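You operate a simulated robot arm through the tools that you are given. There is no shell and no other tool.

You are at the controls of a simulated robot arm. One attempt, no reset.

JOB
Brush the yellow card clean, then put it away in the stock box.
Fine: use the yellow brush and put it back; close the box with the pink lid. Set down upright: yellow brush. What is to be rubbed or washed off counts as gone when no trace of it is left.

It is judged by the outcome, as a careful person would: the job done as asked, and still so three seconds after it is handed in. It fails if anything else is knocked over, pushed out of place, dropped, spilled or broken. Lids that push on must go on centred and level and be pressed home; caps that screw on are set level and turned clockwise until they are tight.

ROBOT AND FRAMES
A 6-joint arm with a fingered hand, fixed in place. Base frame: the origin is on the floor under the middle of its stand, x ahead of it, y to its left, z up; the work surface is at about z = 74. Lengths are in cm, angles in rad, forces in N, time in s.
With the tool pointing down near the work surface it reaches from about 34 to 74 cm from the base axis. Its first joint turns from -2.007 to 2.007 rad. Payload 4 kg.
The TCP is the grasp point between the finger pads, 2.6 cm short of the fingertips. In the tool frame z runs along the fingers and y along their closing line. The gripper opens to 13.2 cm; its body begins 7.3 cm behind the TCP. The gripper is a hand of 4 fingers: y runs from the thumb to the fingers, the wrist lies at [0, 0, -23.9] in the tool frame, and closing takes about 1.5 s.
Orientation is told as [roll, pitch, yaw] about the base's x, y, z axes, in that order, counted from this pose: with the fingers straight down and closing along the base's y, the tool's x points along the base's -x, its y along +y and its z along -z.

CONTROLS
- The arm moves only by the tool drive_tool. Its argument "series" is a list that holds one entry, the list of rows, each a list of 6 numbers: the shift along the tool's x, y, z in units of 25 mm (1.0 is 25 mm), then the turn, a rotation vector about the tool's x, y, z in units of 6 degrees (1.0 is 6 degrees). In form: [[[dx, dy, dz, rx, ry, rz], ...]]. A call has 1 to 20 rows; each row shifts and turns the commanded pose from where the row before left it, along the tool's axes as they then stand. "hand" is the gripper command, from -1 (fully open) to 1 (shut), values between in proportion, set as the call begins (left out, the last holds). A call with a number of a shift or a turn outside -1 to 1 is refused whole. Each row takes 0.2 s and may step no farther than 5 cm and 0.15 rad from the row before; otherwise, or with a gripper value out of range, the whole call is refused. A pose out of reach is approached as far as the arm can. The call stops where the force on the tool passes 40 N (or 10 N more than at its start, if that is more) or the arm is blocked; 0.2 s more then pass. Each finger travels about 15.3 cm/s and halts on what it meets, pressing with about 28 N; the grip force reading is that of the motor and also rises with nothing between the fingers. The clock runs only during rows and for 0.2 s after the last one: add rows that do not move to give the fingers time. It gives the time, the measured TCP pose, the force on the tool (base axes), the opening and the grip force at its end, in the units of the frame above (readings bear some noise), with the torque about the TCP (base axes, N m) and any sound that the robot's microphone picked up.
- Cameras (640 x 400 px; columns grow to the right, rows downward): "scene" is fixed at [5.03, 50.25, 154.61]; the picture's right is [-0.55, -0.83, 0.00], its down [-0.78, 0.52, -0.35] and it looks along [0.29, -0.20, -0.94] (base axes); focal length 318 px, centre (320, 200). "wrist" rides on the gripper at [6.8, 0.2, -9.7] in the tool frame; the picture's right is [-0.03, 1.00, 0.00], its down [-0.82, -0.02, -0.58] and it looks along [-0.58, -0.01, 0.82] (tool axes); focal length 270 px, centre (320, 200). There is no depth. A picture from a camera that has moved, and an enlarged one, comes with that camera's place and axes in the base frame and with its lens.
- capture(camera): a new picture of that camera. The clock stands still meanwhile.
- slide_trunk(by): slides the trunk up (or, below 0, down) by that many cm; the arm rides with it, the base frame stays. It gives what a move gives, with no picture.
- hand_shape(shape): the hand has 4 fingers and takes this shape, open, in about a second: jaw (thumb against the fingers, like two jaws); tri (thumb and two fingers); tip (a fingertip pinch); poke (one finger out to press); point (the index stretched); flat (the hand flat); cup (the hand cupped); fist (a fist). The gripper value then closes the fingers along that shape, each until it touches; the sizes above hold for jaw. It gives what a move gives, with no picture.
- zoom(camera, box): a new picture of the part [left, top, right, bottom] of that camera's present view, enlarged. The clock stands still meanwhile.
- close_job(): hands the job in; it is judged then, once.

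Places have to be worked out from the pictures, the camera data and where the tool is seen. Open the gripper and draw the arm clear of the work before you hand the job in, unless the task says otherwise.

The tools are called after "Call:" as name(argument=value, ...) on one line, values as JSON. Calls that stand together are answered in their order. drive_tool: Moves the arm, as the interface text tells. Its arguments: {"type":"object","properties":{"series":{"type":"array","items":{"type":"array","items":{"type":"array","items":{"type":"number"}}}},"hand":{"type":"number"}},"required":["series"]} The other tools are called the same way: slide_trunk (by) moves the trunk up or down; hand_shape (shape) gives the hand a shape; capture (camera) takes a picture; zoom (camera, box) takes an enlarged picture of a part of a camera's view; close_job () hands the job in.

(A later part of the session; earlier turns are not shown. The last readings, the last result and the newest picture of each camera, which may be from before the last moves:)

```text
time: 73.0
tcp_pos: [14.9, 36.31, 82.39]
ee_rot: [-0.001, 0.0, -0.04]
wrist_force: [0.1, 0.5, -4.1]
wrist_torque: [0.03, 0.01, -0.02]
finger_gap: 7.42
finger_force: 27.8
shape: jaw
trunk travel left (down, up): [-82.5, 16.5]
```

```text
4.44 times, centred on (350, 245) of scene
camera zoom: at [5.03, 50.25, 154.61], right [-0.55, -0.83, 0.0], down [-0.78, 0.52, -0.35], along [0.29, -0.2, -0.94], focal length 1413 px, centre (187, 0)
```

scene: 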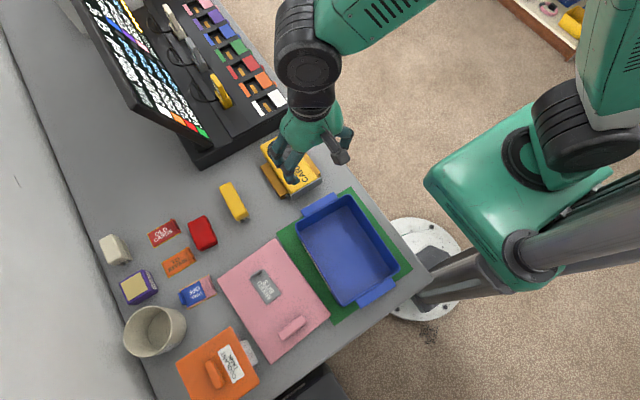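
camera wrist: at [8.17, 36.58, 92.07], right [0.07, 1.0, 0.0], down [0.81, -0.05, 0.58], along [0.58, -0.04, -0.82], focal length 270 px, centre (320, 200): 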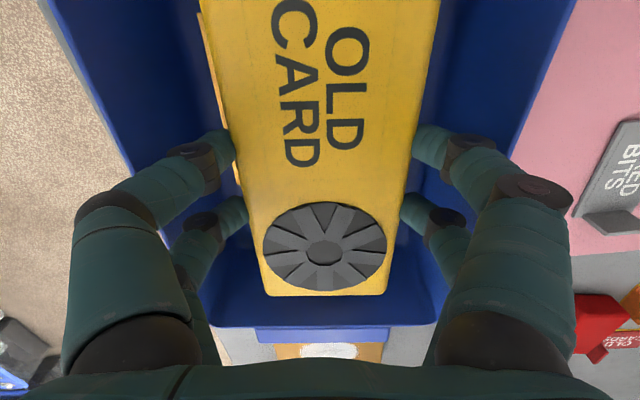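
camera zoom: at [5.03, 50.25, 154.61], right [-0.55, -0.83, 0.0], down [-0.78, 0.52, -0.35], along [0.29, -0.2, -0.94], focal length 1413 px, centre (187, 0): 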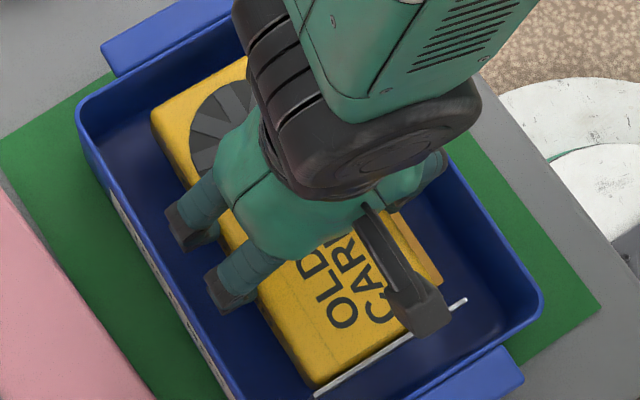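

No contact yet (force unchanged at about -4 N). I keep creeping down.

Call:
drive_tool(series=[[[0, 0, 0.1, 0, 0, 0], [0, 0, 0.1, 0, 0, 0], [0, 0, 0, 0, 0, 0]]])

Call:
drive_tool(series=[[[0, 0, 0.1, 0, 0, 0], [0, 0, 0, 0, 0, 0]]])

Call:
zoom(camera="scene", box=[300, 200, 400, 290])

Call:
capture(camera="wrist")

```text
time: 73.8
tcp_pos: [14.88, 36.16, 81.89]
ee_rot: [0.0, 0.0, -0.041]
wrist_force: [0.4, 0.2, -4.0]
wrist_torque: [-0.01, -0.01, -0.03]
finger_gap: 7.4
finger_force: 27.9
shape: jaw
trunk travel left (down, up): [-82.5, 16.5]
```

```text
time: 74.4
tcp_pos: [14.92, 36.17, 81.56]
ee_rot: [0.0, 0.0, -0.04]
wrist_force: [-0.3, -0.3, -4.0]
wrist_torque: [0.01, 0.0, -0.04]
finger_gap: 7.41
finger_force: 28.3
shape: jaw
trunk travel left (down, up): [-82.5, 16.5]
```

```text
4.44 times, centred on (350, 245) of scene
camera zoom: at [5.03, 50.25, 154.61], right [-0.55, -0.83, 0.0], down [-0.78, 0.52, -0.35], along [0.29, -0.2, -0.94], focal length 1413 px, centre (187, 0)
```

zoom: 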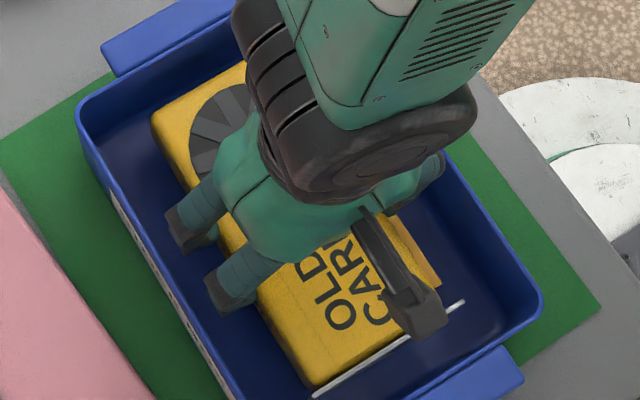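

```text
taken
camera wrist: at [8.19, 36.58, 91.32], right [0.07, 1.0, 0.0], down [0.81, -0.05, 0.58], along [0.58, -0.04, -0.82], focal length 270 px, centre (320, 200)
```

wrist: 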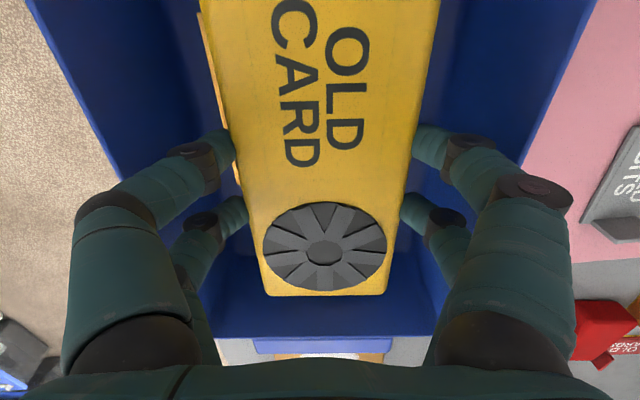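

Still no contact, and in the scene view the knuckles are inside the rim by about 0.6 cm, so the hand fits. I keep creeping toward the floor (expected TCP about 79.6).

Call:
drive_tool(series=[[[0, 0, 0.1, 0, 0, 0], [0, 0, 0.1, 0, 0, 0], [0, 0, 0, 0, 0, 0]]])

Call:
drive_tool(series=[[[0, 0, 0.1, 0, 0, 0], [0, 0, 0.1, 0, 0, 0], [0, 0, 0, 0, 0, 0]]])

Call:
zoom(camera="scene", box=[300, 200, 400, 290])

Call:
capture(camera="wrist")

```text
time: 75.2
tcp_pos: [14.9, 36.24, 81.11]
ee_rot: [0.0, -0.001, -0.04]
wrist_force: [-0.8, 0.1, -4.0]
wrist_torque: [-0.01, 0.02, -0.01]
finger_gap: 7.41
finger_force: 27.9
shape: jaw
trunk travel left (down, up): [-82.5, 16.5]
```

```text
time: 76.0
tcp_pos: [14.88, 36.16, 80.67]
ee_rot: [-0.001, 0.001, -0.04]
wrist_force: [0.3, -0.4, -3.7]
wrist_torque: [0.02, 0.02, 0.03]
finger_gap: 7.41
finger_force: 27.4
shape: jaw
trunk travel left (down, up): [-82.5, 16.5]
```

```text
4.44 times, centred on (350, 245) of scene
camera zoom: at [5.03, 50.25, 154.61], right [-0.55, -0.83, 0.0], down [-0.78, 0.52, -0.35], along [0.29, -0.2, -0.94], focal length 1413 px, centre (187, 0)
```

zoom: 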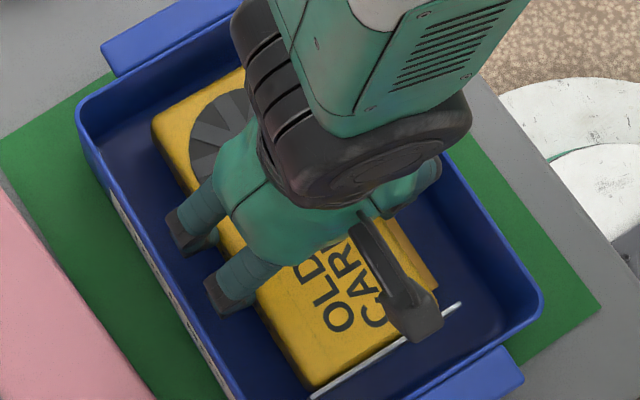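

```text
taken
camera wrist: at [8.21, 36.57, 90.35], right [0.07, 1.0, 0.0], down [0.81, -0.05, 0.58], along [0.58, -0.04, -0.82], focal length 270 px, centre (320, 200)
```

wrist: 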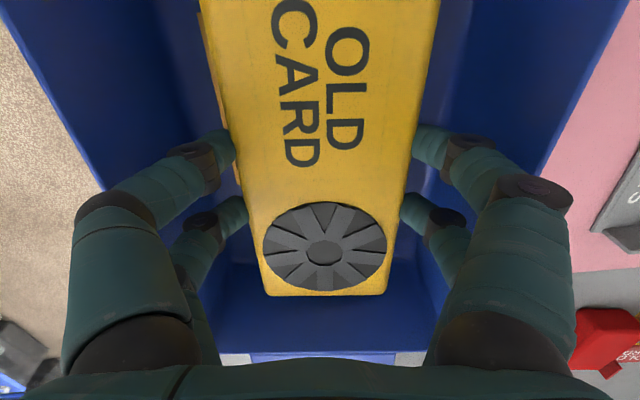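

Still free. I creep on in small steps.

Call:
drive_tool(series=[[[0, 0, 0.1, 0, 0, 0], [0, 0, 0.08, 0, 0, 0], [0, 0, 0, 0, 0, 0]]])

Call:
drive_tool(series=[[[0, 0, 0.08, 0, 0, 0], [0, 0, 0.06, 0, 0, 0], [0, 0, 0, 0, 0, 0]]])

```text
time: 76.8
tcp_pos: [14.88, 36.12, 80.15]
ee_rot: [0.0, 0.001, -0.039]
wrist_force: [-0.1, 0.6, -3.0]
wrist_torque: [-0.01, 0.0, -0.01]
finger_gap: 7.41
finger_force: 28.0
shape: jaw
trunk travel left (down, up): [-82.5, 16.5]
```

```text
time: 77.6
tcp_pos: [14.97, 36.15, 79.74]
ee_rot: [-0.001, -0.001, -0.041]
wrist_force: [0.0, 0.8, -3.9]
wrist_torque: [0.0, -0.02, 0.0]
finger_gap: 7.38
finger_force: 28.1
shape: jaw
trunk travel left (down, up): [-82.5, 16.5]
```

The floor should be within a few millimetres; I continue with finer steps.

Call:
drive_tool(series=[[[0, 0, 0.06, 0, 0, 0], [0, 0, 0.04, 0, 0, 0], [0, 0, 0, 0, 0, 0]]])

Call:
zoom(camera="scene", box=[300, 200, 400, 290])

Call:
capture(camera="wrist")

```text
time: 78.4
tcp_pos: [14.91, 36.14, 79.61]
ee_rot: [0.0, 0.001, -0.039]
wrist_force: [0.7, -0.1, -2.4]
wrist_torque: [0.04, 0.01, 0.0]
finger_gap: 7.42
finger_force: 28.4
shape: jaw
trunk travel left (down, up): [-82.5, 16.5]
```

```text
4.44 times, centred on (350, 245) of scene
camera zoom: at [5.03, 50.25, 154.61], right [-0.55, -0.83, 0.0], down [-0.78, 0.52, -0.35], along [0.29, -0.2, -0.94], focal length 1413 px, centre (187, 0)
```

zoom: 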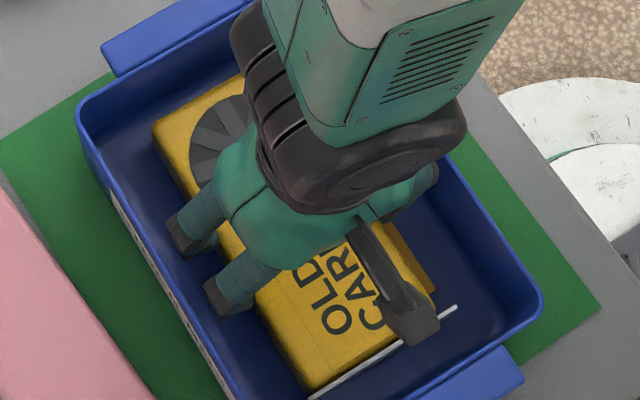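

```text
taken
camera wrist: at [8.21, 36.56, 89.28], right [0.07, 1.0, 0.0], down [0.81, -0.05, 0.58], along [0.58, -0.04, -0.82], focal length 270 px, centre (320, 200)
```

wrist: 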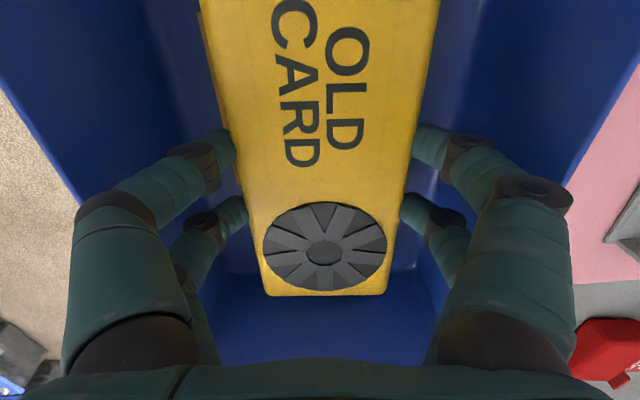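

Force is starting to change slightly (-2.4 N). I take another small step.

Call:
drive_tool(series=[[[0, 0, 0.05, 0, 0, 0], [0, 0, 0, 0, 0, 0]]])

Call:
drive_tool(series=[[[0, 0, 0.05, 0, 0, 0], [0, 0, 0, 0, 0, 0]]])

```text
time: 79.0
tcp_pos: [14.94, 36.04, 79.32]
ee_rot: [0.0, 0.0, -0.041]
wrist_force: [-0.4, 0.5, -4.7]
wrist_torque: [0.0, 0.05, 0.0]
finger_gap: 7.41
finger_force: 28.1
shape: jaw
trunk travel left (down, up): [-82.5, 16.5]
```

```text
time: 79.6
tcp_pos: [14.95, 36.17, 79.43]
ee_rot: [-0.001, 0.001, -0.039]
wrist_force: [-0.3, 0.0, -3.7]
wrist_torque: [0.0, 0.0, -0.02]
finger_gap: 7.4
finger_force: 28.6
shape: jaw
trunk travel left (down, up): [-82.5, 16.5]
```

No contact yet; two more small steps.

Call:
drive_tool(series=[[[0, 0, 0.06, 0, 0, 0], [0, 0, 0, 0, 0, 0]]])

Call:
drive_tool(series=[[[0, 0, 0.06, 0, 0, 0], [0, 0, 0, 0, 0, 0]]])

```text
time: 80.2
tcp_pos: [14.94, 36.11, 79.27]
ee_rot: [-0.001, 0.0, -0.04]
wrist_force: [-1.0, -0.6, -3.2]
wrist_torque: [0.0, 0.06, 0.0]
finger_gap: 7.41
finger_force: 29.0
shape: jaw
trunk travel left (down, up): [-82.5, 16.5]
```

```text
time: 80.8
tcp_pos: [14.92, 36.1, 79.05]
ee_rot: [0.0, 0.001, -0.039]
wrist_force: [0.7, -0.1, 6.4]
wrist_torque: [-0.1, 0.05, 0.0]
finger_gap: 7.39
finger_force: 27.4
shape: jaw
trunk travel left (down, up): [-82.5, 16.5]
```

The card rests on the box floor (contact about 10 N). I ease off slightly and open just enough to release.

Call:
drive_tool(series=[[[0, 0, -0.04, 0, 0, 0], [0, 0, 0, 0, 0, 0]]])

Call:
drive_tool(series=[[[0, 0, 0, 0, 0, 0], [0, 0, 0, 0, 0, 0], [0, 0, 0, 0, 0, 0]]], hand=-0.24)

Call:
capture(camera="wrist")

```text
time: 81.4
tcp_pos: [14.95, 36.13, 79.15]
ee_rot: [0.001, -0.001, -0.041]
wrist_force: [1.4, -0.4, -0.9]
wrist_torque: [-0.01, 0.0, -0.01]
finger_gap: 7.38
finger_force: 28.0
shape: jaw
trunk travel left (down, up): [-82.5, 16.5]
```

```text
time: 82.2
tcp_pos: [14.9, 36.18, 79.08]
ee_rot: [-0.001, 0.001, -0.04]
wrist_force: [-0.3, 1.5, -0.5]
wrist_torque: [0.05, -0.03, -0.02]
finger_gap: 8.19
finger_force: 0.0
shape: jaw
trunk travel left (down, up): [-82.5, 16.5]
```

```text
taken
camera wrist: at [8.17, 36.55, 88.89], right [0.07, 1.0, 0.0], down [0.81, -0.05, 0.58], along [0.58, -0.04, -0.82], focal length 270 px, centre (320, 200)
```

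wrist: 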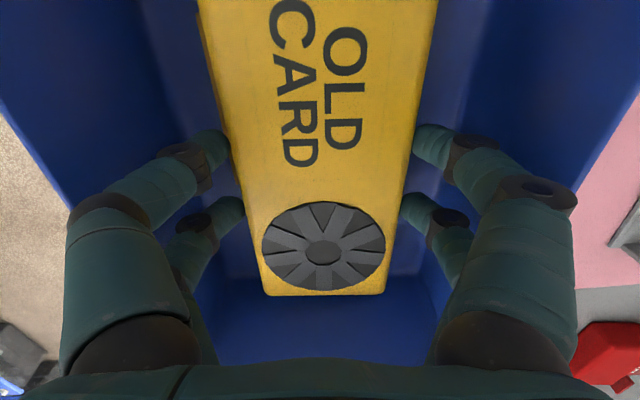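

The fingers have let go. I open slightly more and then withdraw slowly straight up.

Call:
drive_tool(series=[[[0, 0, 0, 0, 0, 0], [0, 0, -0.1, 0, 0, 0], [0, 0, -0.2, 0, 0, 0], [0, 0, -0.3, 0, 0, 0], [0, 0, -0.3, 0, 0, 0], [0, 0, 0, 0, 0, 0]]], hand=-0.31)

Call:
capture(camera="wrist")

```text
time: 83.6
tcp_pos: [14.86, 36.06, 81.38]
ee_rot: [0.0, 0.001, -0.04]
wrist_force: [-0.3, -0.2, 0.3]
wrist_torque: [0.05, -0.02, 0.03]
finger_gap: 8.63
finger_force: 0.1
shape: jaw
trunk travel left (down, up): [-82.5, 16.5]
```

```text
taken
camera wrist: at [8.17, 36.51, 91.09], right [0.07, 1.0, 0.0], down [0.81, -0.05, 0.58], along [0.58, -0.04, -0.82], focal length 270 px, centre (320, 200)
```

wrist: 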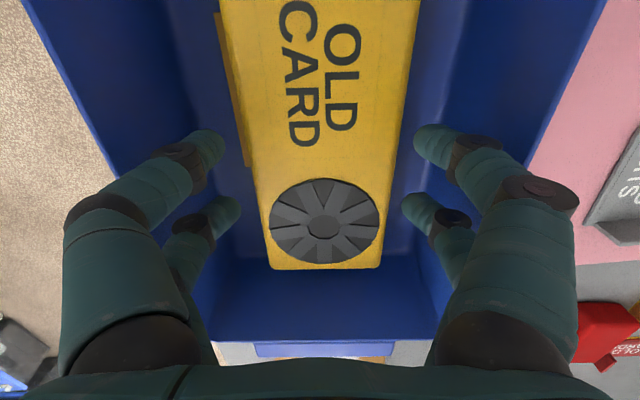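

The card stays on the box floor. I rise clear and check the box.

Call:
drive_tool(series=[[[0, 0, -0.6, 0, 0, 0], [0, 0, -1, 0, 0, 0], [0, 0, -1, 0, 0, 0], [0, 0, -1, 0, 0, 0], [0, 0, -1, 0, 0, 0], [0, 0, -1, 0, 0, 0], [0, 0, -1, 0, 0, 0], [0, 0, -1, 0, 0, -0.38], [0, 0, 0, 0, 0, 0]]])

Call:
drive_tool(series=[[[0.9, 0.7, 0, 0, 0, 0], [0.9, 0.8, 0, 0, 0, 0], [0.9, 0.8, 0, 0, 0, 0], [0.9, 0.8, 0, 0, 0, 0], [0.9, 0.8, 0, 0, 0, 0], [0.9, 0.8, 0, 0, 0, 0], [0.9, 0.8, 0, 0, 0, 0], [0.9, 0.8, 0, 0, 0, 0], [0, 0.8, 0, 0, 0, 0], [0, 0.8, 0, 0, 0, 0], [0, 0, 0, 0, 0, 0]]])

Call:
capture(camera="wrist")

Call:
capture(camera="scene")

```text
time: 85.6
tcp_pos: [14.84, 36.26, 100.49]
ee_rot: [0.002, 0.001, 0.001]
wrist_force: [-1.1, 0.1, -1.2]
wrist_torque: [0.01, -0.04, -0.01]
finger_gap: 8.6
finger_force: 0.0
shape: jaw
trunk travel left (down, up): [-82.5, 16.5]
```

```text
time: 88.0
tcp_pos: [-3.05, 55.92, 100.34]
ee_rot: [0.0, 0.0, -0.003]
wrist_force: [0.0, -0.2, 0.0]
wrist_torque: [-0.01, 0.01, 0.0]
finger_gap: 8.6
finger_force: 0.1
shape: jaw
trunk travel left (down, up): [-82.5, 16.5]
```

```text
taken
camera wrist: at [-9.85, 56.1, 110.08], right [0.03, 1.0, 0.0], down [0.82, -0.02, 0.58], along [0.58, -0.02, -0.82], focal length 270 px, centre (320, 200)
```

wrist: 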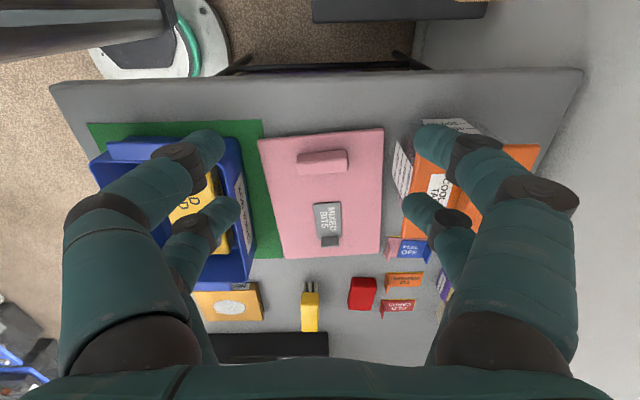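

```text
taken
```

scene: 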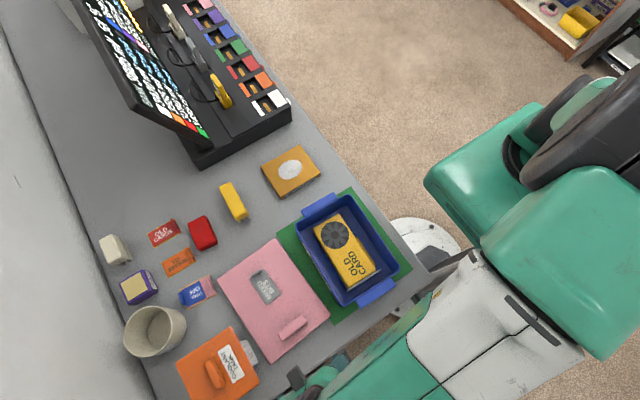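

Call:
zoom(camera="wrist", box=[240, 110, 410, 280])

Call:
zoom(camera="wrist", box=[280, 135, 370, 185])

Call:
zoom(camera="scene", box=[210, 230, 340, 370])

Call:
zoom(camera="scene", box=[280, 180, 420, 320])

Call:
zoom(camera="wrist", box=[215, 140, 275, 300])

```text
2.35 times, centred on (325, 195) of wrist
camera zoom: at [-9.85, 56.1, 110.08], right [0.03, 1.0, 0.0], down [0.82, -0.02, 0.58], along [0.58, -0.02, -0.82], focal length 636 px, centre (308, 212)
```

zoom: 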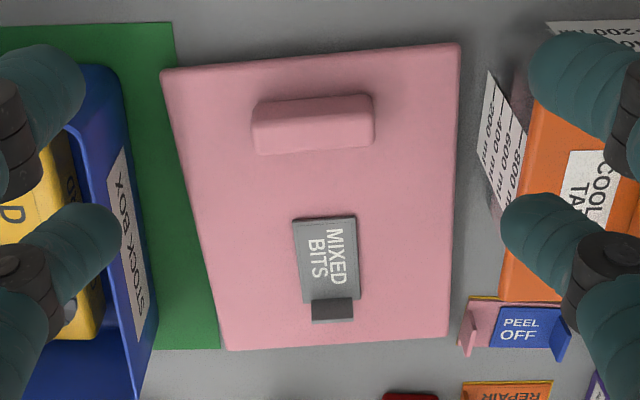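

```text
7.11 times, centred on (325, 160) of wrist
camera zoom: at [-9.85, 56.1, 110.08], right [0.03, 1.0, 0.0], down [0.82, -0.02, 0.58], along [0.58, -0.02, -0.82], focal length 1922 px, centre (284, 484)
```

zoom: 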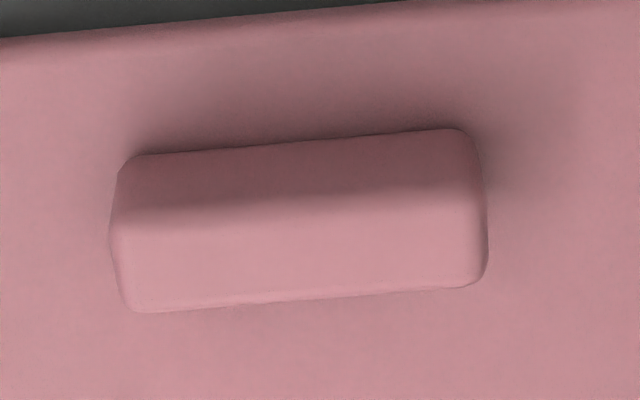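

```text
2.86 times, centred on (275, 300) of scene
camera zoom: at [5.03, 50.25, 154.61], right [-0.55, -0.83, 0.0], down [-0.78, 0.52, -0.35], along [0.29, -0.2, -0.94], focal length 908 px, centre (449, -86)
```

zoom: 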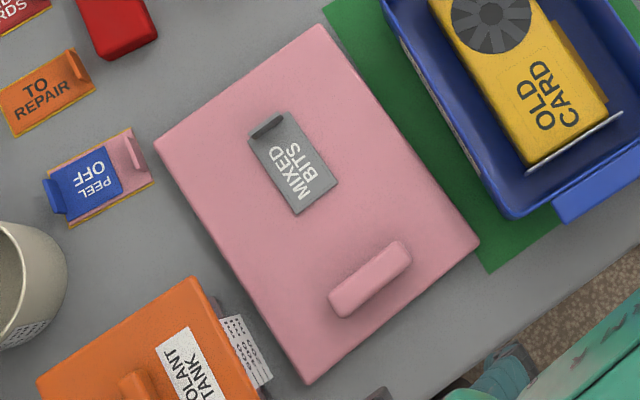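

```text
2.86 times, centred on (350, 250) of scene
camera zoom: at [5.03, 50.25, 154.61], right [-0.55, -0.83, 0.0], down [-0.78, 0.52, -0.35], along [0.29, -0.2, -0.94], focal length 908 px, centre (234, 57)
```

zoom: 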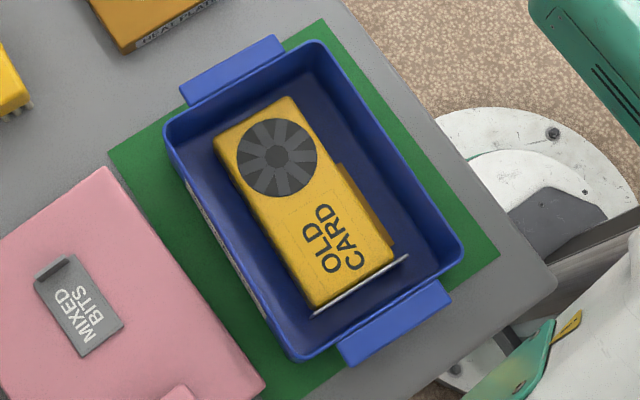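

```text
2.50 times, centred on (245, 220) of wrist
camera zoom: at [-9.85, 56.1, 110.08], right [0.03, 1.0, 0.0], down [0.82, -0.02, 0.58], along [0.58, -0.02, -0.82], focal length 676 px, centre (508, 150)
```

zoom: 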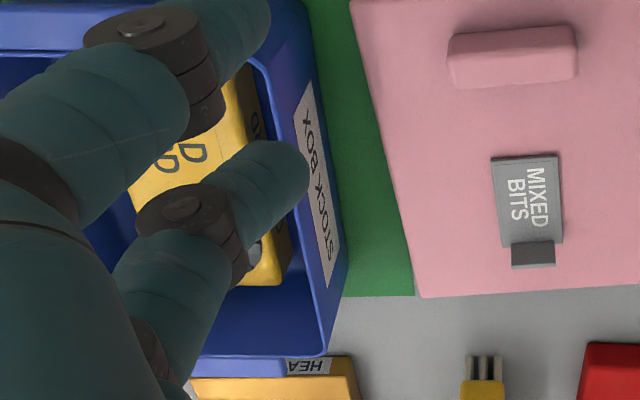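

The box is labelled "STOCK BOX", and the card lies neatly inside. Findings on the lid:
- Lid: about 23.3 × 17 cm, centre (15.5, 56.5), yaw about 0.064.
- Handle: at (7.4, 55.95), 1.7 cm thick along x, top at z≈78.3.

I'll grip across the handle's thickness, so I rotate the hand by -90° (plus 0.064) here at a safe height.

Call:
drive_tool(series=[[[0, 0, 0, 0, 0, 0.96], [0, 0, 0, 0, 0, 0.96], [0, 0, 0, 0, 0, 0.96], [0, 0, 0, 0, 0, 0.96], [0, 0, 0, 0, 0, 0.96], [0, 0, 0, 0, 0, 0.96], [0, 0, 0, 0, 0, 0.96], [0, 0, 0, 0, 0, 0.96], [0, 0, 0, 0, 0, 0.96], [0, 0, 0, 0, 0, 0.96], [0, 0, 0, 0, 0, 0.96], [0, 0, 0, 0, 0, 0.96], [0, 0, 0, 0, 0, 0.96], [0, 0, 0, 0, 0, 0.96], [0, 0, 0, 0, 0, 0.93], [0, 0, 0, 0, 0, 0]]], hand=0.1)

Call:
capture(camera="wrist")

Call:
capture(camera="scene")

```text
time: 91.4
tcp_pos: [-3.07, 55.99, 100.47]
ee_rot: [0.0, 0.001, -1.508]
wrist_force: [-0.9, -0.1, 0.8]
wrist_torque: [0.01, -0.02, 0.0]
finger_gap: 6.0
finger_force: 0.1
shape: jaw
trunk travel left (down, up): [-82.5, 16.5]
```

```text
taken
camera wrist: at [-3.25, 62.7, 110.09], right [1.0, 0.04, 0.0], down [0.03, -0.82, 0.58], along [0.02, -0.58, -0.82], focal length 270 px, centre (320, 200)
```

wrist: 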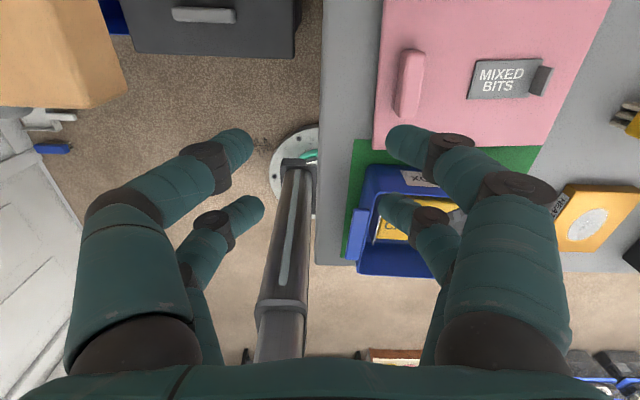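

```text
taken
```

scene: 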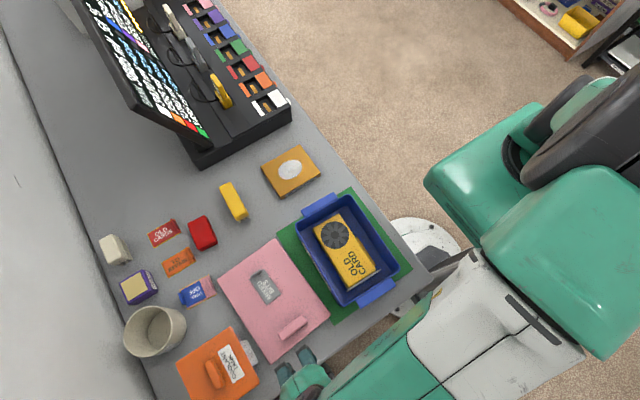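

The rotation works. I move to where the box can be seen squarely from the +y side for an independent measurement.

Call:
drive_tool(series=[[[-0.4, 0.875, 0, 0, 0, 0], [-0.4, 0.875, 0, 0, 0, 0], [-0.4, 0.875, 0, 0, 0, 0], [-0.4, 0.875, 0, 0, 0, 0], [-0.4, 0.875, 0, 0, 0, 0], [-0.4, 0.875, 0, 0, 0, 0], [-0.4, 0.875, 0, 0, 0, 0], [-0.45, 0.875, 0, 0, 0, 0], [0, 0, 0, 0, 0, 0]]])

Call:
capture(camera="wrist")

Call:
zoom(camera="wrist", box=[200, 100, 440, 280])

```text
time: 93.4
tcp_pos: [15.01, 48.93, 100.28]
ee_rot: [-0.001, 0.001, -1.507]
wrist_force: [-0.5, 0.2, -0.3]
wrist_torque: [0.01, -0.03, 0.04]
finger_gap: 5.98
finger_force: 0.0
shape: jaw
trunk travel left (down, up): [-82.5, 16.5]
```

```text
taken
camera wrist: at [14.77, 55.72, 110.07], right [1.0, 0.04, 0.0], down [0.03, -0.82, 0.58], along [0.02, -0.58, -0.82], focal length 270 px, centre (320, 200)
```

wrist: 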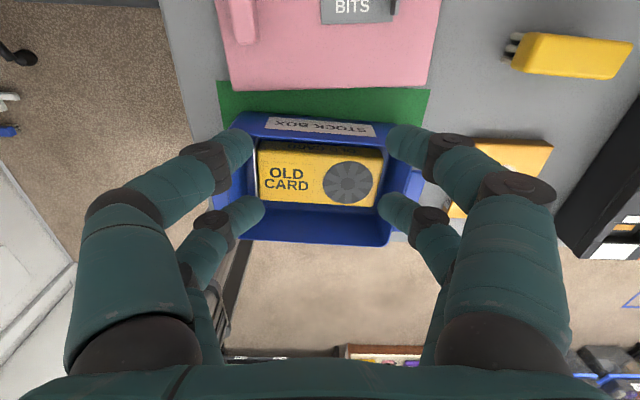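

```text
2.22 times, centred on (320, 190) of wrist
camera zoom: at [14.77, 55.72, 110.07], right [1.0, 0.04, 0.0], down [0.03, -0.82, 0.58], along [0.02, -0.58, -0.82], focal length 601 px, centre (320, 222)
```

zoom: 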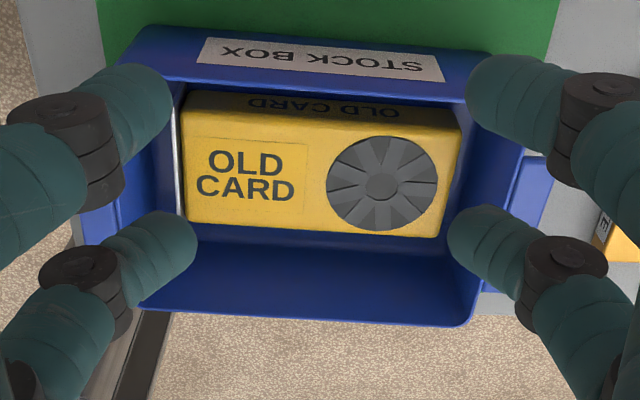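

I open the hand fully so the fingers don't hide the box corners, and zoom on the rim for a finer measurement.

Call:
drive_tool(series=[[[0, 0, 0, 0, 0, 0], [0, 0, 0, 0, 0, 0], [0, 0, 0, 0, 0, 0]]], hand=-1)

Call:
zoom(camera="wrist", box=[205, 100, 325, 180])

Call:
zoom(camera="wrist", box=[315, 100, 435, 180])

Call:
zoom(camera="wrist", box=[205, 180, 325, 260])

Call:
zoom(camera="wrist", box=[315, 180, 435, 260])

```text
time: 94.2
tcp_pos: [14.9, 48.99, 100.35]
ee_rot: [0.001, 0.001, -1.506]
wrist_force: [0.0, -0.5, 1.0]
wrist_torque: [-0.01, -0.01, 0.01]
finger_gap: 13.21
finger_force: 0.1
shape: jaw
trunk travel left (down, up): [-82.5, 16.5]
```

```text
5.00 times, centred on (265, 140) of wrist
camera zoom: at [14.76, 55.74, 110.08], right [1.0, 0.04, 0.0], down [0.03, -0.82, 0.58], along [0.02, -0.58, -0.82], focal length 1351 px, centre (595, 500)
```

zoom: 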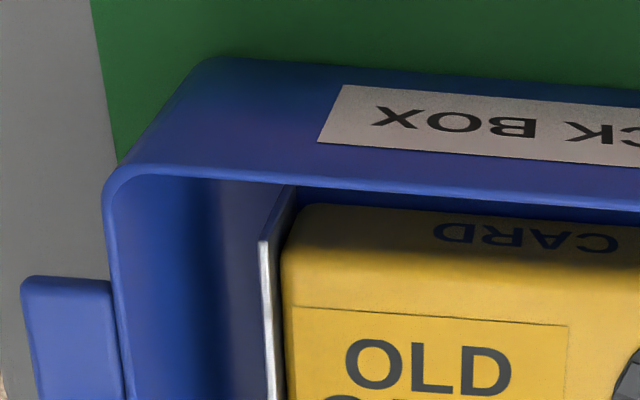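

```text
5.00 times, centred on (375, 140) of wrist
camera zoom: at [14.76, 55.74, 110.08], right [1.0, 0.04, 0.0], down [0.03, -0.82, 0.58], along [0.02, -0.58, -0.82], focal length 1351 px, centre (45, 500)
```

zoom: 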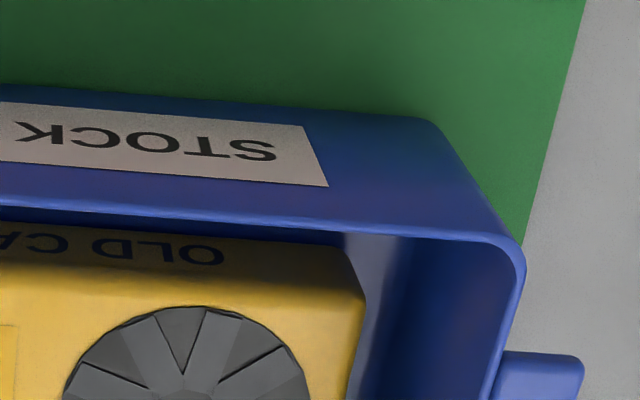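

```text
5.00 times, centred on (265, 220) of wrist
camera zoom: at [14.76, 55.74, 110.08], right [1.0, 0.04, 0.0], down [0.03, -0.82, 0.58], along [0.02, -0.58, -0.82], focal length 1351 px, centre (595, 100)
```

zoom: 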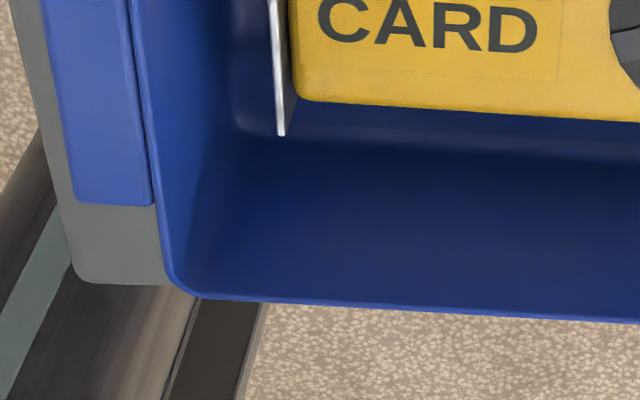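

```text
5.00 times, centred on (375, 220) of wrist
camera zoom: at [14.76, 55.74, 110.08], right [1.0, 0.04, 0.0], down [0.03, -0.82, 0.58], along [0.02, -0.58, -0.82], focal length 1351 px, centre (45, 100)
```

zoom: 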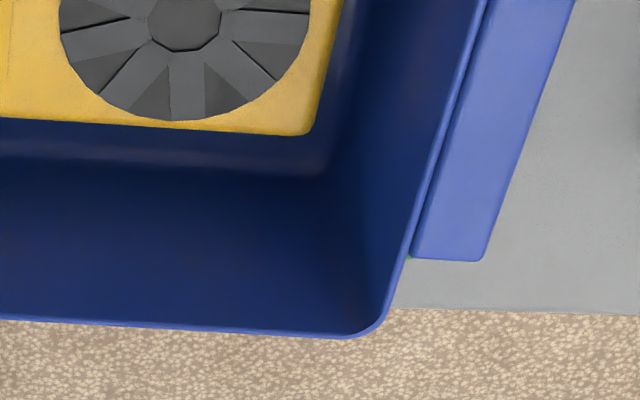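

The box is now well determined: centre about (15.0, 36.2), yaw about -0.044, rim 21.6 × 15.6, rim z about 82.2. I do the same kind of measurement for the lid from further out in +y.

Call:
drive_tool(series=[[[0.95, -0.085, 0, 0, 0, 0], [0.95, -0.085, 0, 0, 0, 0], [0.95, -0.085, 0, 0, 0, 0], [0.95, -0.085, 0, 0, 0, 0], [0.95, -0.085, 0, 0, 0, 0], [0.95, -0.085, 0, 0, 0, 0], [0.95, -0.085, 0, 0, 0, 0], [0.95, -0.085, 0, 0, 0, 0], [0, 0, 0, 0, 0, 0]]])

Call:
capture(camera="wrist")

```text
time: 96.2
tcp_pos: [11.97, 67.83, 100.26]
ee_rot: [-0.001, -0.002, -1.506]
wrist_force: [0.3, -0.3, -0.8]
wrist_torque: [0.01, 0.02, -0.01]
finger_gap: 13.21
finger_force: 0.1
shape: jaw
trunk travel left (down, up): [-82.5, 16.5]
```

```text
taken
camera wrist: at [11.8, 74.56, 110.04], right [1.0, 0.04, 0.0], down [0.03, -0.82, 0.58], along [0.02, -0.58, -0.82], focal length 270 px, centre (320, 200)
```

wrist: 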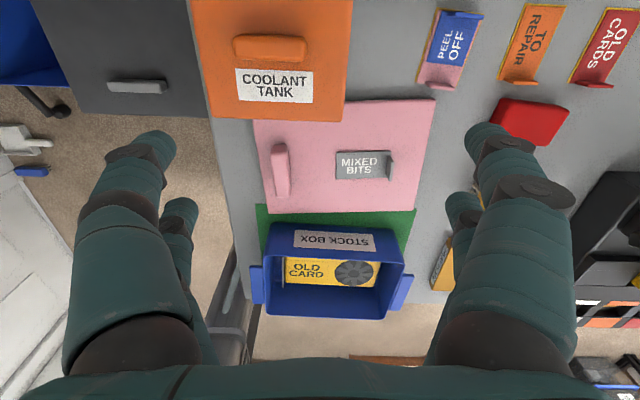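

Call:
zoom(camera="wrist", box=[235, 85, 455, 225])

Call:
zoom(camera="wrist", box=[245, 125, 325, 225])

Call:
zoom(camera="wrist", box=[365, 85, 455, 225])

```text
2.86 times, centred on (345, 155) of wrist
camera zoom: at [11.8, 74.56, 110.04], right [1.0, 0.04, 0.0], down [0.03, -0.82, 0.58], along [0.02, -0.58, -0.82], focal length 772 px, centre (249, 329)
```

zoom: 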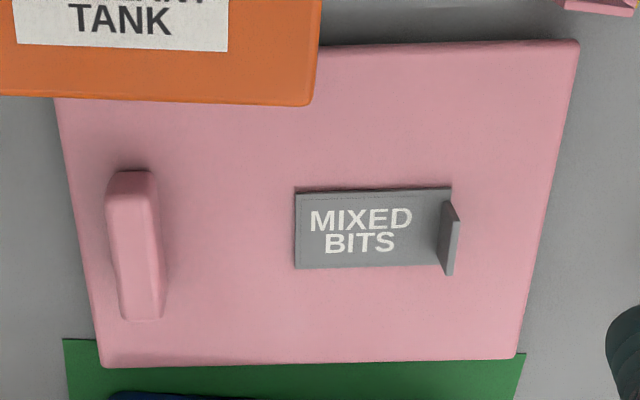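

```text
4.00 times, centred on (285, 175) of wrist
camera zoom: at [11.8, 74.56, 110.04], right [1.0, 0.04, 0.0], down [0.03, -0.82, 0.58], along [0.02, -0.58, -0.82], focal length 1081 px, centre (460, 300)
```

zoom: 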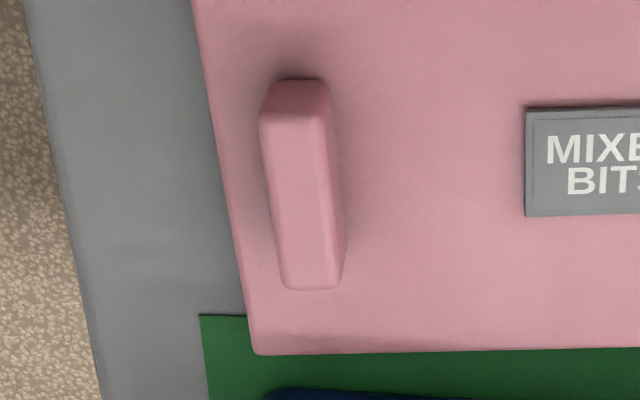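

```text
2.86 times, centred on (410, 155) of wrist
camera zoom: at [11.8, 74.56, 110.04], right [1.0, 0.04, 0.0], down [0.03, -0.82, 0.58], along [0.02, -0.58, -0.82], focal length 772 px, centre (63, 329)
```

zoom: 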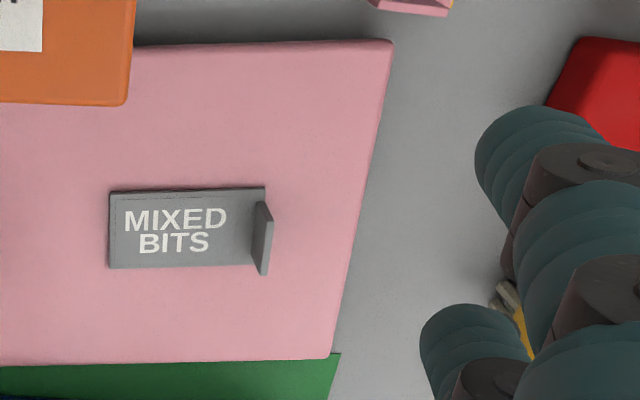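

The lid data agree: centre (15.55, 56.5), yaw 0.066, length 23.3 and width 17, with the handle at about (7.25, 55.95). I move above the handle at z≈92 and check the alignment and clearance from the coolant tank.

Call:
drive_tool(series=[[[-0.924, -0.436, 0, 0, 0, 0], [-0.924, -0.436, 0, 0, 0, 0], [-0.924, -0.436, 0, 0, 0, 0], [-0.924, -0.436, 0, 0, 0, 0], [-0.924, -0.436, 0, 0, 0, 0], [0, 0, 0.8, 0, 0, 0], [0, 0, 0.8, 0, 0, 0], [0, 0, 0.8, 0, 0, 0], [0, 0, 0.8, 0, 0, 0], [0, 0, 0, 0, 0, 0]]], hand=0.1)

Call:
capture(camera="wrist")

Call:
zoom(camera="scene", box=[170, 230, 410, 400])

```text
time: 98.4
tcp_pos: [7.33, 56.0, 92.3]
ee_rot: [-0.001, 0.001, -1.506]
wrist_force: [0.7, 0.0, 0.2]
wrist_torque: [0.01, 0.03, -0.01]
finger_gap: 5.99
finger_force: 0.1
shape: jaw
trunk travel left (down, up): [-82.5, 16.5]
```

```text
taken
camera wrist: at [7.2, 62.73, 102.07], right [1.0, 0.04, 0.0], down [0.03, -0.82, 0.58], along [0.02, -0.58, -0.82], focal length 270 px, centre (320, 200)
```

wrist: 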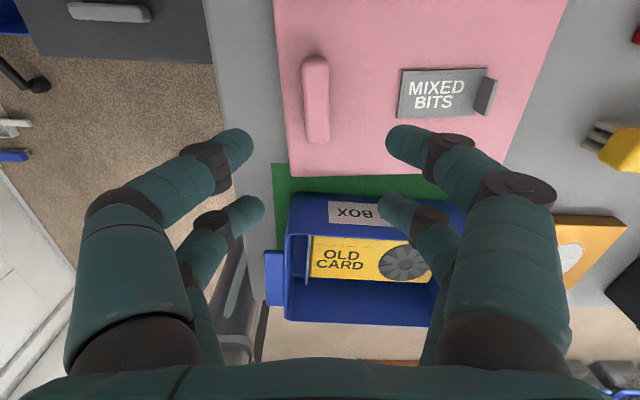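

```text
2.35 times, centred on (290, 315) of scene
camera zoom: at [5.03, 50.25, 154.61], right [-0.55, -0.83, 0.0], down [-0.78, 0.52, -0.35], along [0.29, -0.2, -0.94], focal length 748 px, centre (391, -71)
```

zoom: 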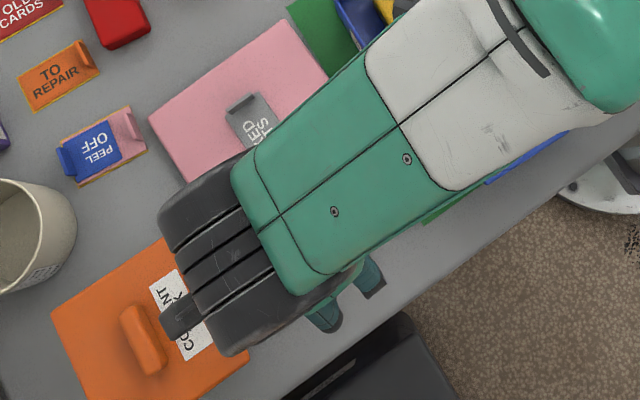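

The camera block passes uncomfortably close to the coolant tank in this orientation. I rise and turn the hand 180° so that the camera is on the -y side instead.

Call:
drive_tool(series=[[[0, 0, -0.8, 0, 0, -1], [0, 0, -0.8, 0, 0, -1], [0, 0, -0.8, 0, 0, -1], [0, 0, -0.8, 0, 0, -1], [0, 0, 0, 0, 0, -1], [0, 0, 0, 0, 0, -1], [0, 0, 0, 0, 0, -1], [0, 0, 0, 0, 0, -1], [0, 0, 0, 0, 0, -1], [0, 0, 0, 0, 0, -1], [0, 0, 0, 0, 0, -1], [0, 0, 0, 0, 0, -1], [0, 0, 0, 0, 0, -1], [0, 0, 0, 0, 0, -1], [0, 0, 0, 0, 0, -1], [0, 0, 0, 0, 0, 0]]])

Call:
drive_tool(series=[[[0, 0, 0, 0, 0, -1], [0, 0, 0, 0, 0, -1], [0, 0, 0, 0, 0, -1], [0, 0, 0, 0, 0, -1], [0, 0, 0, 0, 0, -1], [0, 0, 0, 0, 0, -1], [0, 0, 0, 0, 0, -1], [0, 0, 0, 0, 0, -1], [0, 0, 0, 0, 0, -1], [0, 0, 0, 0, 0, -1], [0, 0, 0, 0, 0, -1], [0, 0, 0, 0, 0, -1], [0, 0, 0, 0, 0, -1], [0, 0, 0, 0, 0, -1], [0, 0, 0, 0, 0, -1], [0, 0, 0, 0, 0, 0]]])

Call:
capture(camera="wrist")

Call:
capture(camera="scene")

```text
time: 101.8
tcp_pos: [7.34, 55.99, 100.3]
ee_rot: [0.0, 0.001, 0.065]
wrist_force: [0.6, -0.8, 0.2]
wrist_torque: [0.01, 0.0, 0.0]
finger_gap: 5.97
finger_force: 0.0
shape: jaw
trunk travel left (down, up): [-82.5, 16.5]
```

```text
time: 105.2
tcp_pos: [7.23, 55.97, 100.37]
ee_rot: [0.0, 0.001, 1.638]
wrist_force: [0.5, -0.3, 0.7]
wrist_torque: [0.02, 0.0, 0.02]
finger_gap: 5.99
finger_force: 0.1
shape: jaw
trunk travel left (down, up): [-82.5, 16.5]
```

```text
taken
camera wrist: at [7.71, 49.08, 110.1], right [-1.0, -0.04, 0.0], down [-0.03, 0.82, 0.58], along [-0.02, 0.58, -0.82], focal length 270 px, centre (320, 200)
```

wrist: 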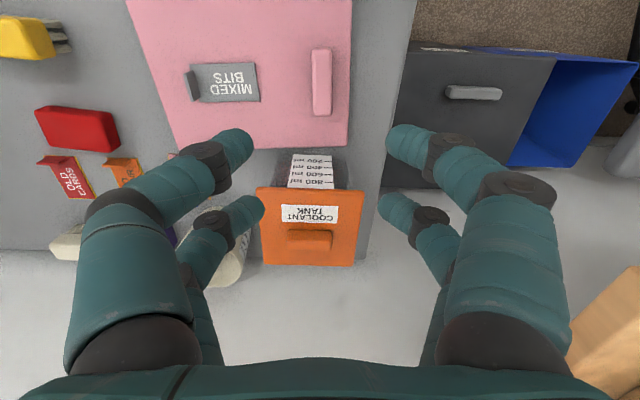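

```text
taken
```

scene: 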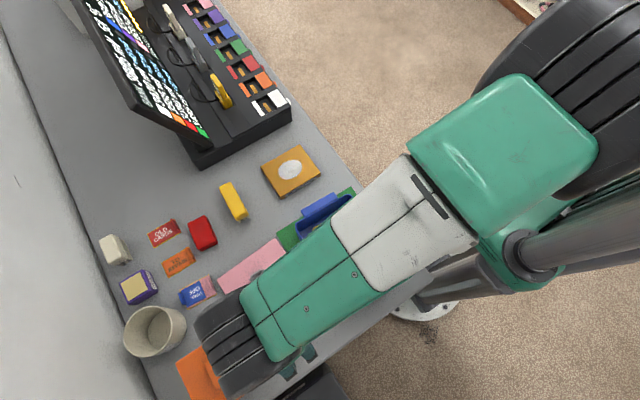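

The hand now has yaw 1.638 with the camera on the -y side. I zoom on the handle to fine-tune its position under the TCP.

Call:
zoom(camera="wrist", box=[280, 35, 370, 155])

Call:
zoom(camera="wrist", box=[120, 0, 370, 160])

```text
3.33 times, centred on (325, 95) of wrist
camera zoom: at [7.71, 49.08, 110.1], right [-1.0, -0.04, 0.0], down [-0.03, 0.82, 0.58], along [-0.02, 0.58, -0.82], focal length 901 px, centre (303, 550)
```

zoom: 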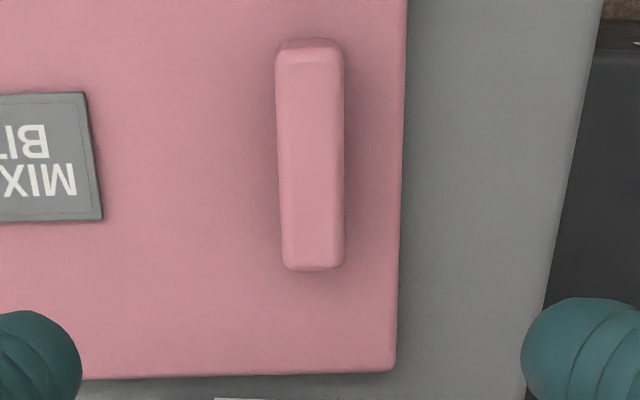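

```text
2.50 times, centred on (245, 80) of wrist
camera zoom: at [7.71, 49.08, 110.1], right [-1.0, -0.04, 0.0], down [-0.03, 0.82, 0.58], along [-0.02, 0.58, -0.82], focal length 676 px, centre (508, 500)
```

zoom: 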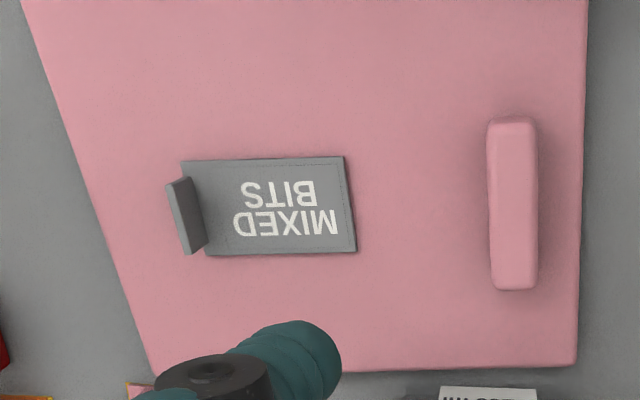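

The handle centre is about 0.31 cm to the camera's right of the TCP line (x≈7.14), and its yaw matches. I shift by that amount and descend to z≈84 to check.

Call:
drive_tool(series=[[[0, 0.124, 0, 0, 0, 0], [0, 0, 1, 0, 0, 0], [0, 0, 1, 0, 0, 0], [0, 0, 1, 0, 0, 0], [0, 0, 1, 0, 0, 0], [0, 0, 1, 0, 0, 0], [0, 0, 1, 0, 0, 0], [0, 0, 0.5, 0, 0, 0], [0, 0, 0, 0, 0, 0]]])

Call:
capture(camera="wrist")

Call:
capture(camera="scene")

```text
time: 107.2
tcp_pos: [7.1, 55.93, 84.23]
ee_rot: [-0.001, 0.0, 1.634]
wrist_force: [-1.0, 0.6, 0.7]
wrist_torque: [0.0, -0.01, 0.01]
finger_gap: 6.0
finger_force: 0.1
shape: jaw
trunk travel left (down, up): [-82.5, 16.5]
```

```text
taken
camera wrist: at [7.42, 49.04, 93.79], right [-1.0, -0.04, 0.0], down [-0.03, 0.82, 0.58], along [-0.02, 0.58, -0.82], focal length 270 px, centre (320, 200)
```

wrist: 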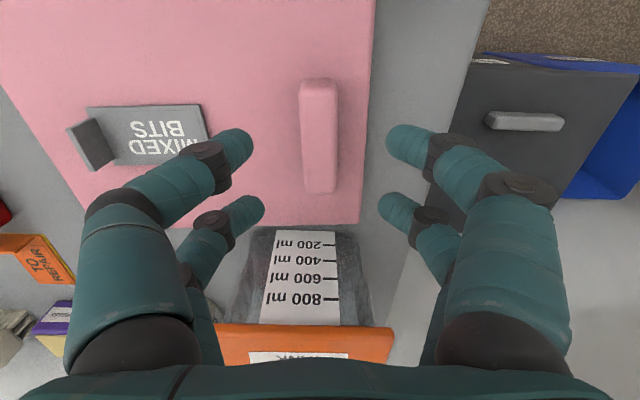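

```text
taken
```

scene: 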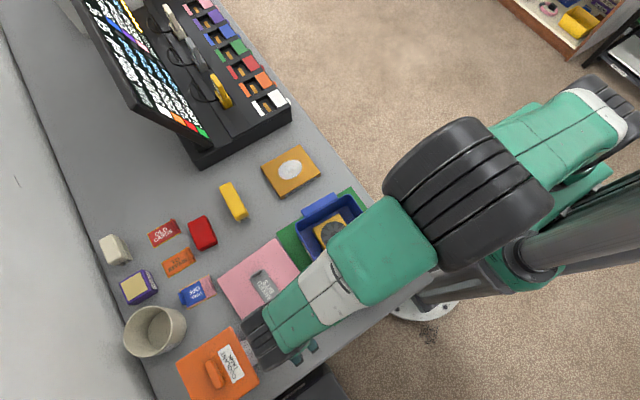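

The handle is centred between the fingers, and both finger pairs fall within its length. I descend to TCP z≈78.7.

Call:
drive_tool(series=[[[0, 0, 0.6, 0, 0, 0], [0, 0, 0.6, 0, 0, 0], [0, 0, 0.5, 0, 0, 0], [0, 0, 0.2, 0, 0, 0], [0, 0, 0.2, 0, 0, 0], [0, 0, 0, 0, 0, 0]]])

Call:
capture(camera="wrist")

```text
time: 108.6
tcp_pos: [7.01, 55.96, 78.84]
ee_rot: [0.0, 0.001, 1.634]
wrist_force: [0.1, -0.3, 0.5]
wrist_torque: [-0.02, 0.0, 0.0]
finger_gap: 6.0
finger_force: 0.1
shape: jaw
trunk travel left (down, up): [-82.5, 16.5]
```

```text
taken
camera wrist: at [7.36, 49.08, 88.61], right [-1.0, -0.04, 0.0], down [-0.03, 0.82, 0.58], along [-0.02, 0.58, -0.82], focal length 270 px, centre (320, 200)
```

wrist: 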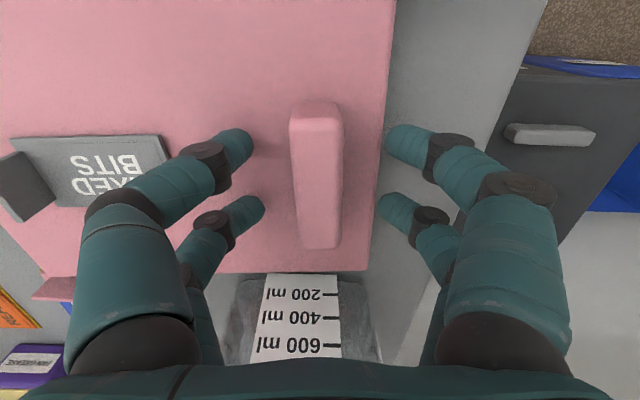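

Everything is clear. I close on the handle.

Call:
drive_tool(series=[[[0, 0, 0, 0, 0, 0], [0, 0, 0, 0, 0, 0], [0, 0, 0, 0, 0, 0], [0, 0, 0, 0, 0, 0], [0, 0, 0, 0, 0, 0], [0, 0, 0, 0, 0, 0], [0, 0, 0, 0, 0, 0], [0, 0, 0, 0, 0, 0]]], hand=1)

Call:
capture(camera="wrist")

```text
time: 110.4
tcp_pos: [6.93, 55.96, 78.94]
ee_rot: [0.0, 0.001, 1.637]
wrist_force: [0.8, 0.8, -0.4]
wrist_torque: [-0.02, 0.01, -0.01]
finger_gap: 1.64
finger_force: 27.7
shape: jaw
trunk travel left (down, up): [-82.5, 16.5]
```

```text
taken
camera wrist: at [7.36, 49.07, 88.61], right [-1.0, -0.04, 0.0], down [-0.03, 0.82, 0.58], along [-0.02, 0.58, -0.82], focal length 270 px, centre (320, 200)
```

wrist: 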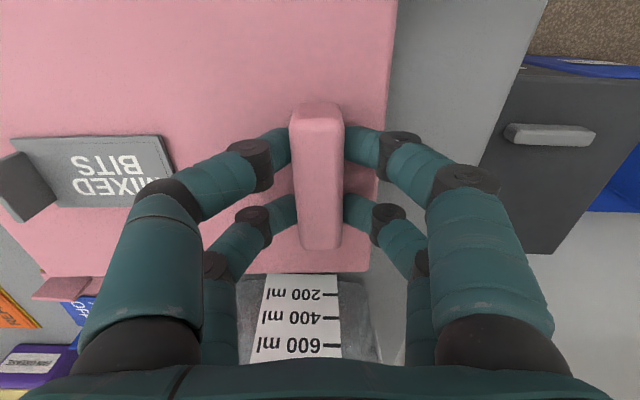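

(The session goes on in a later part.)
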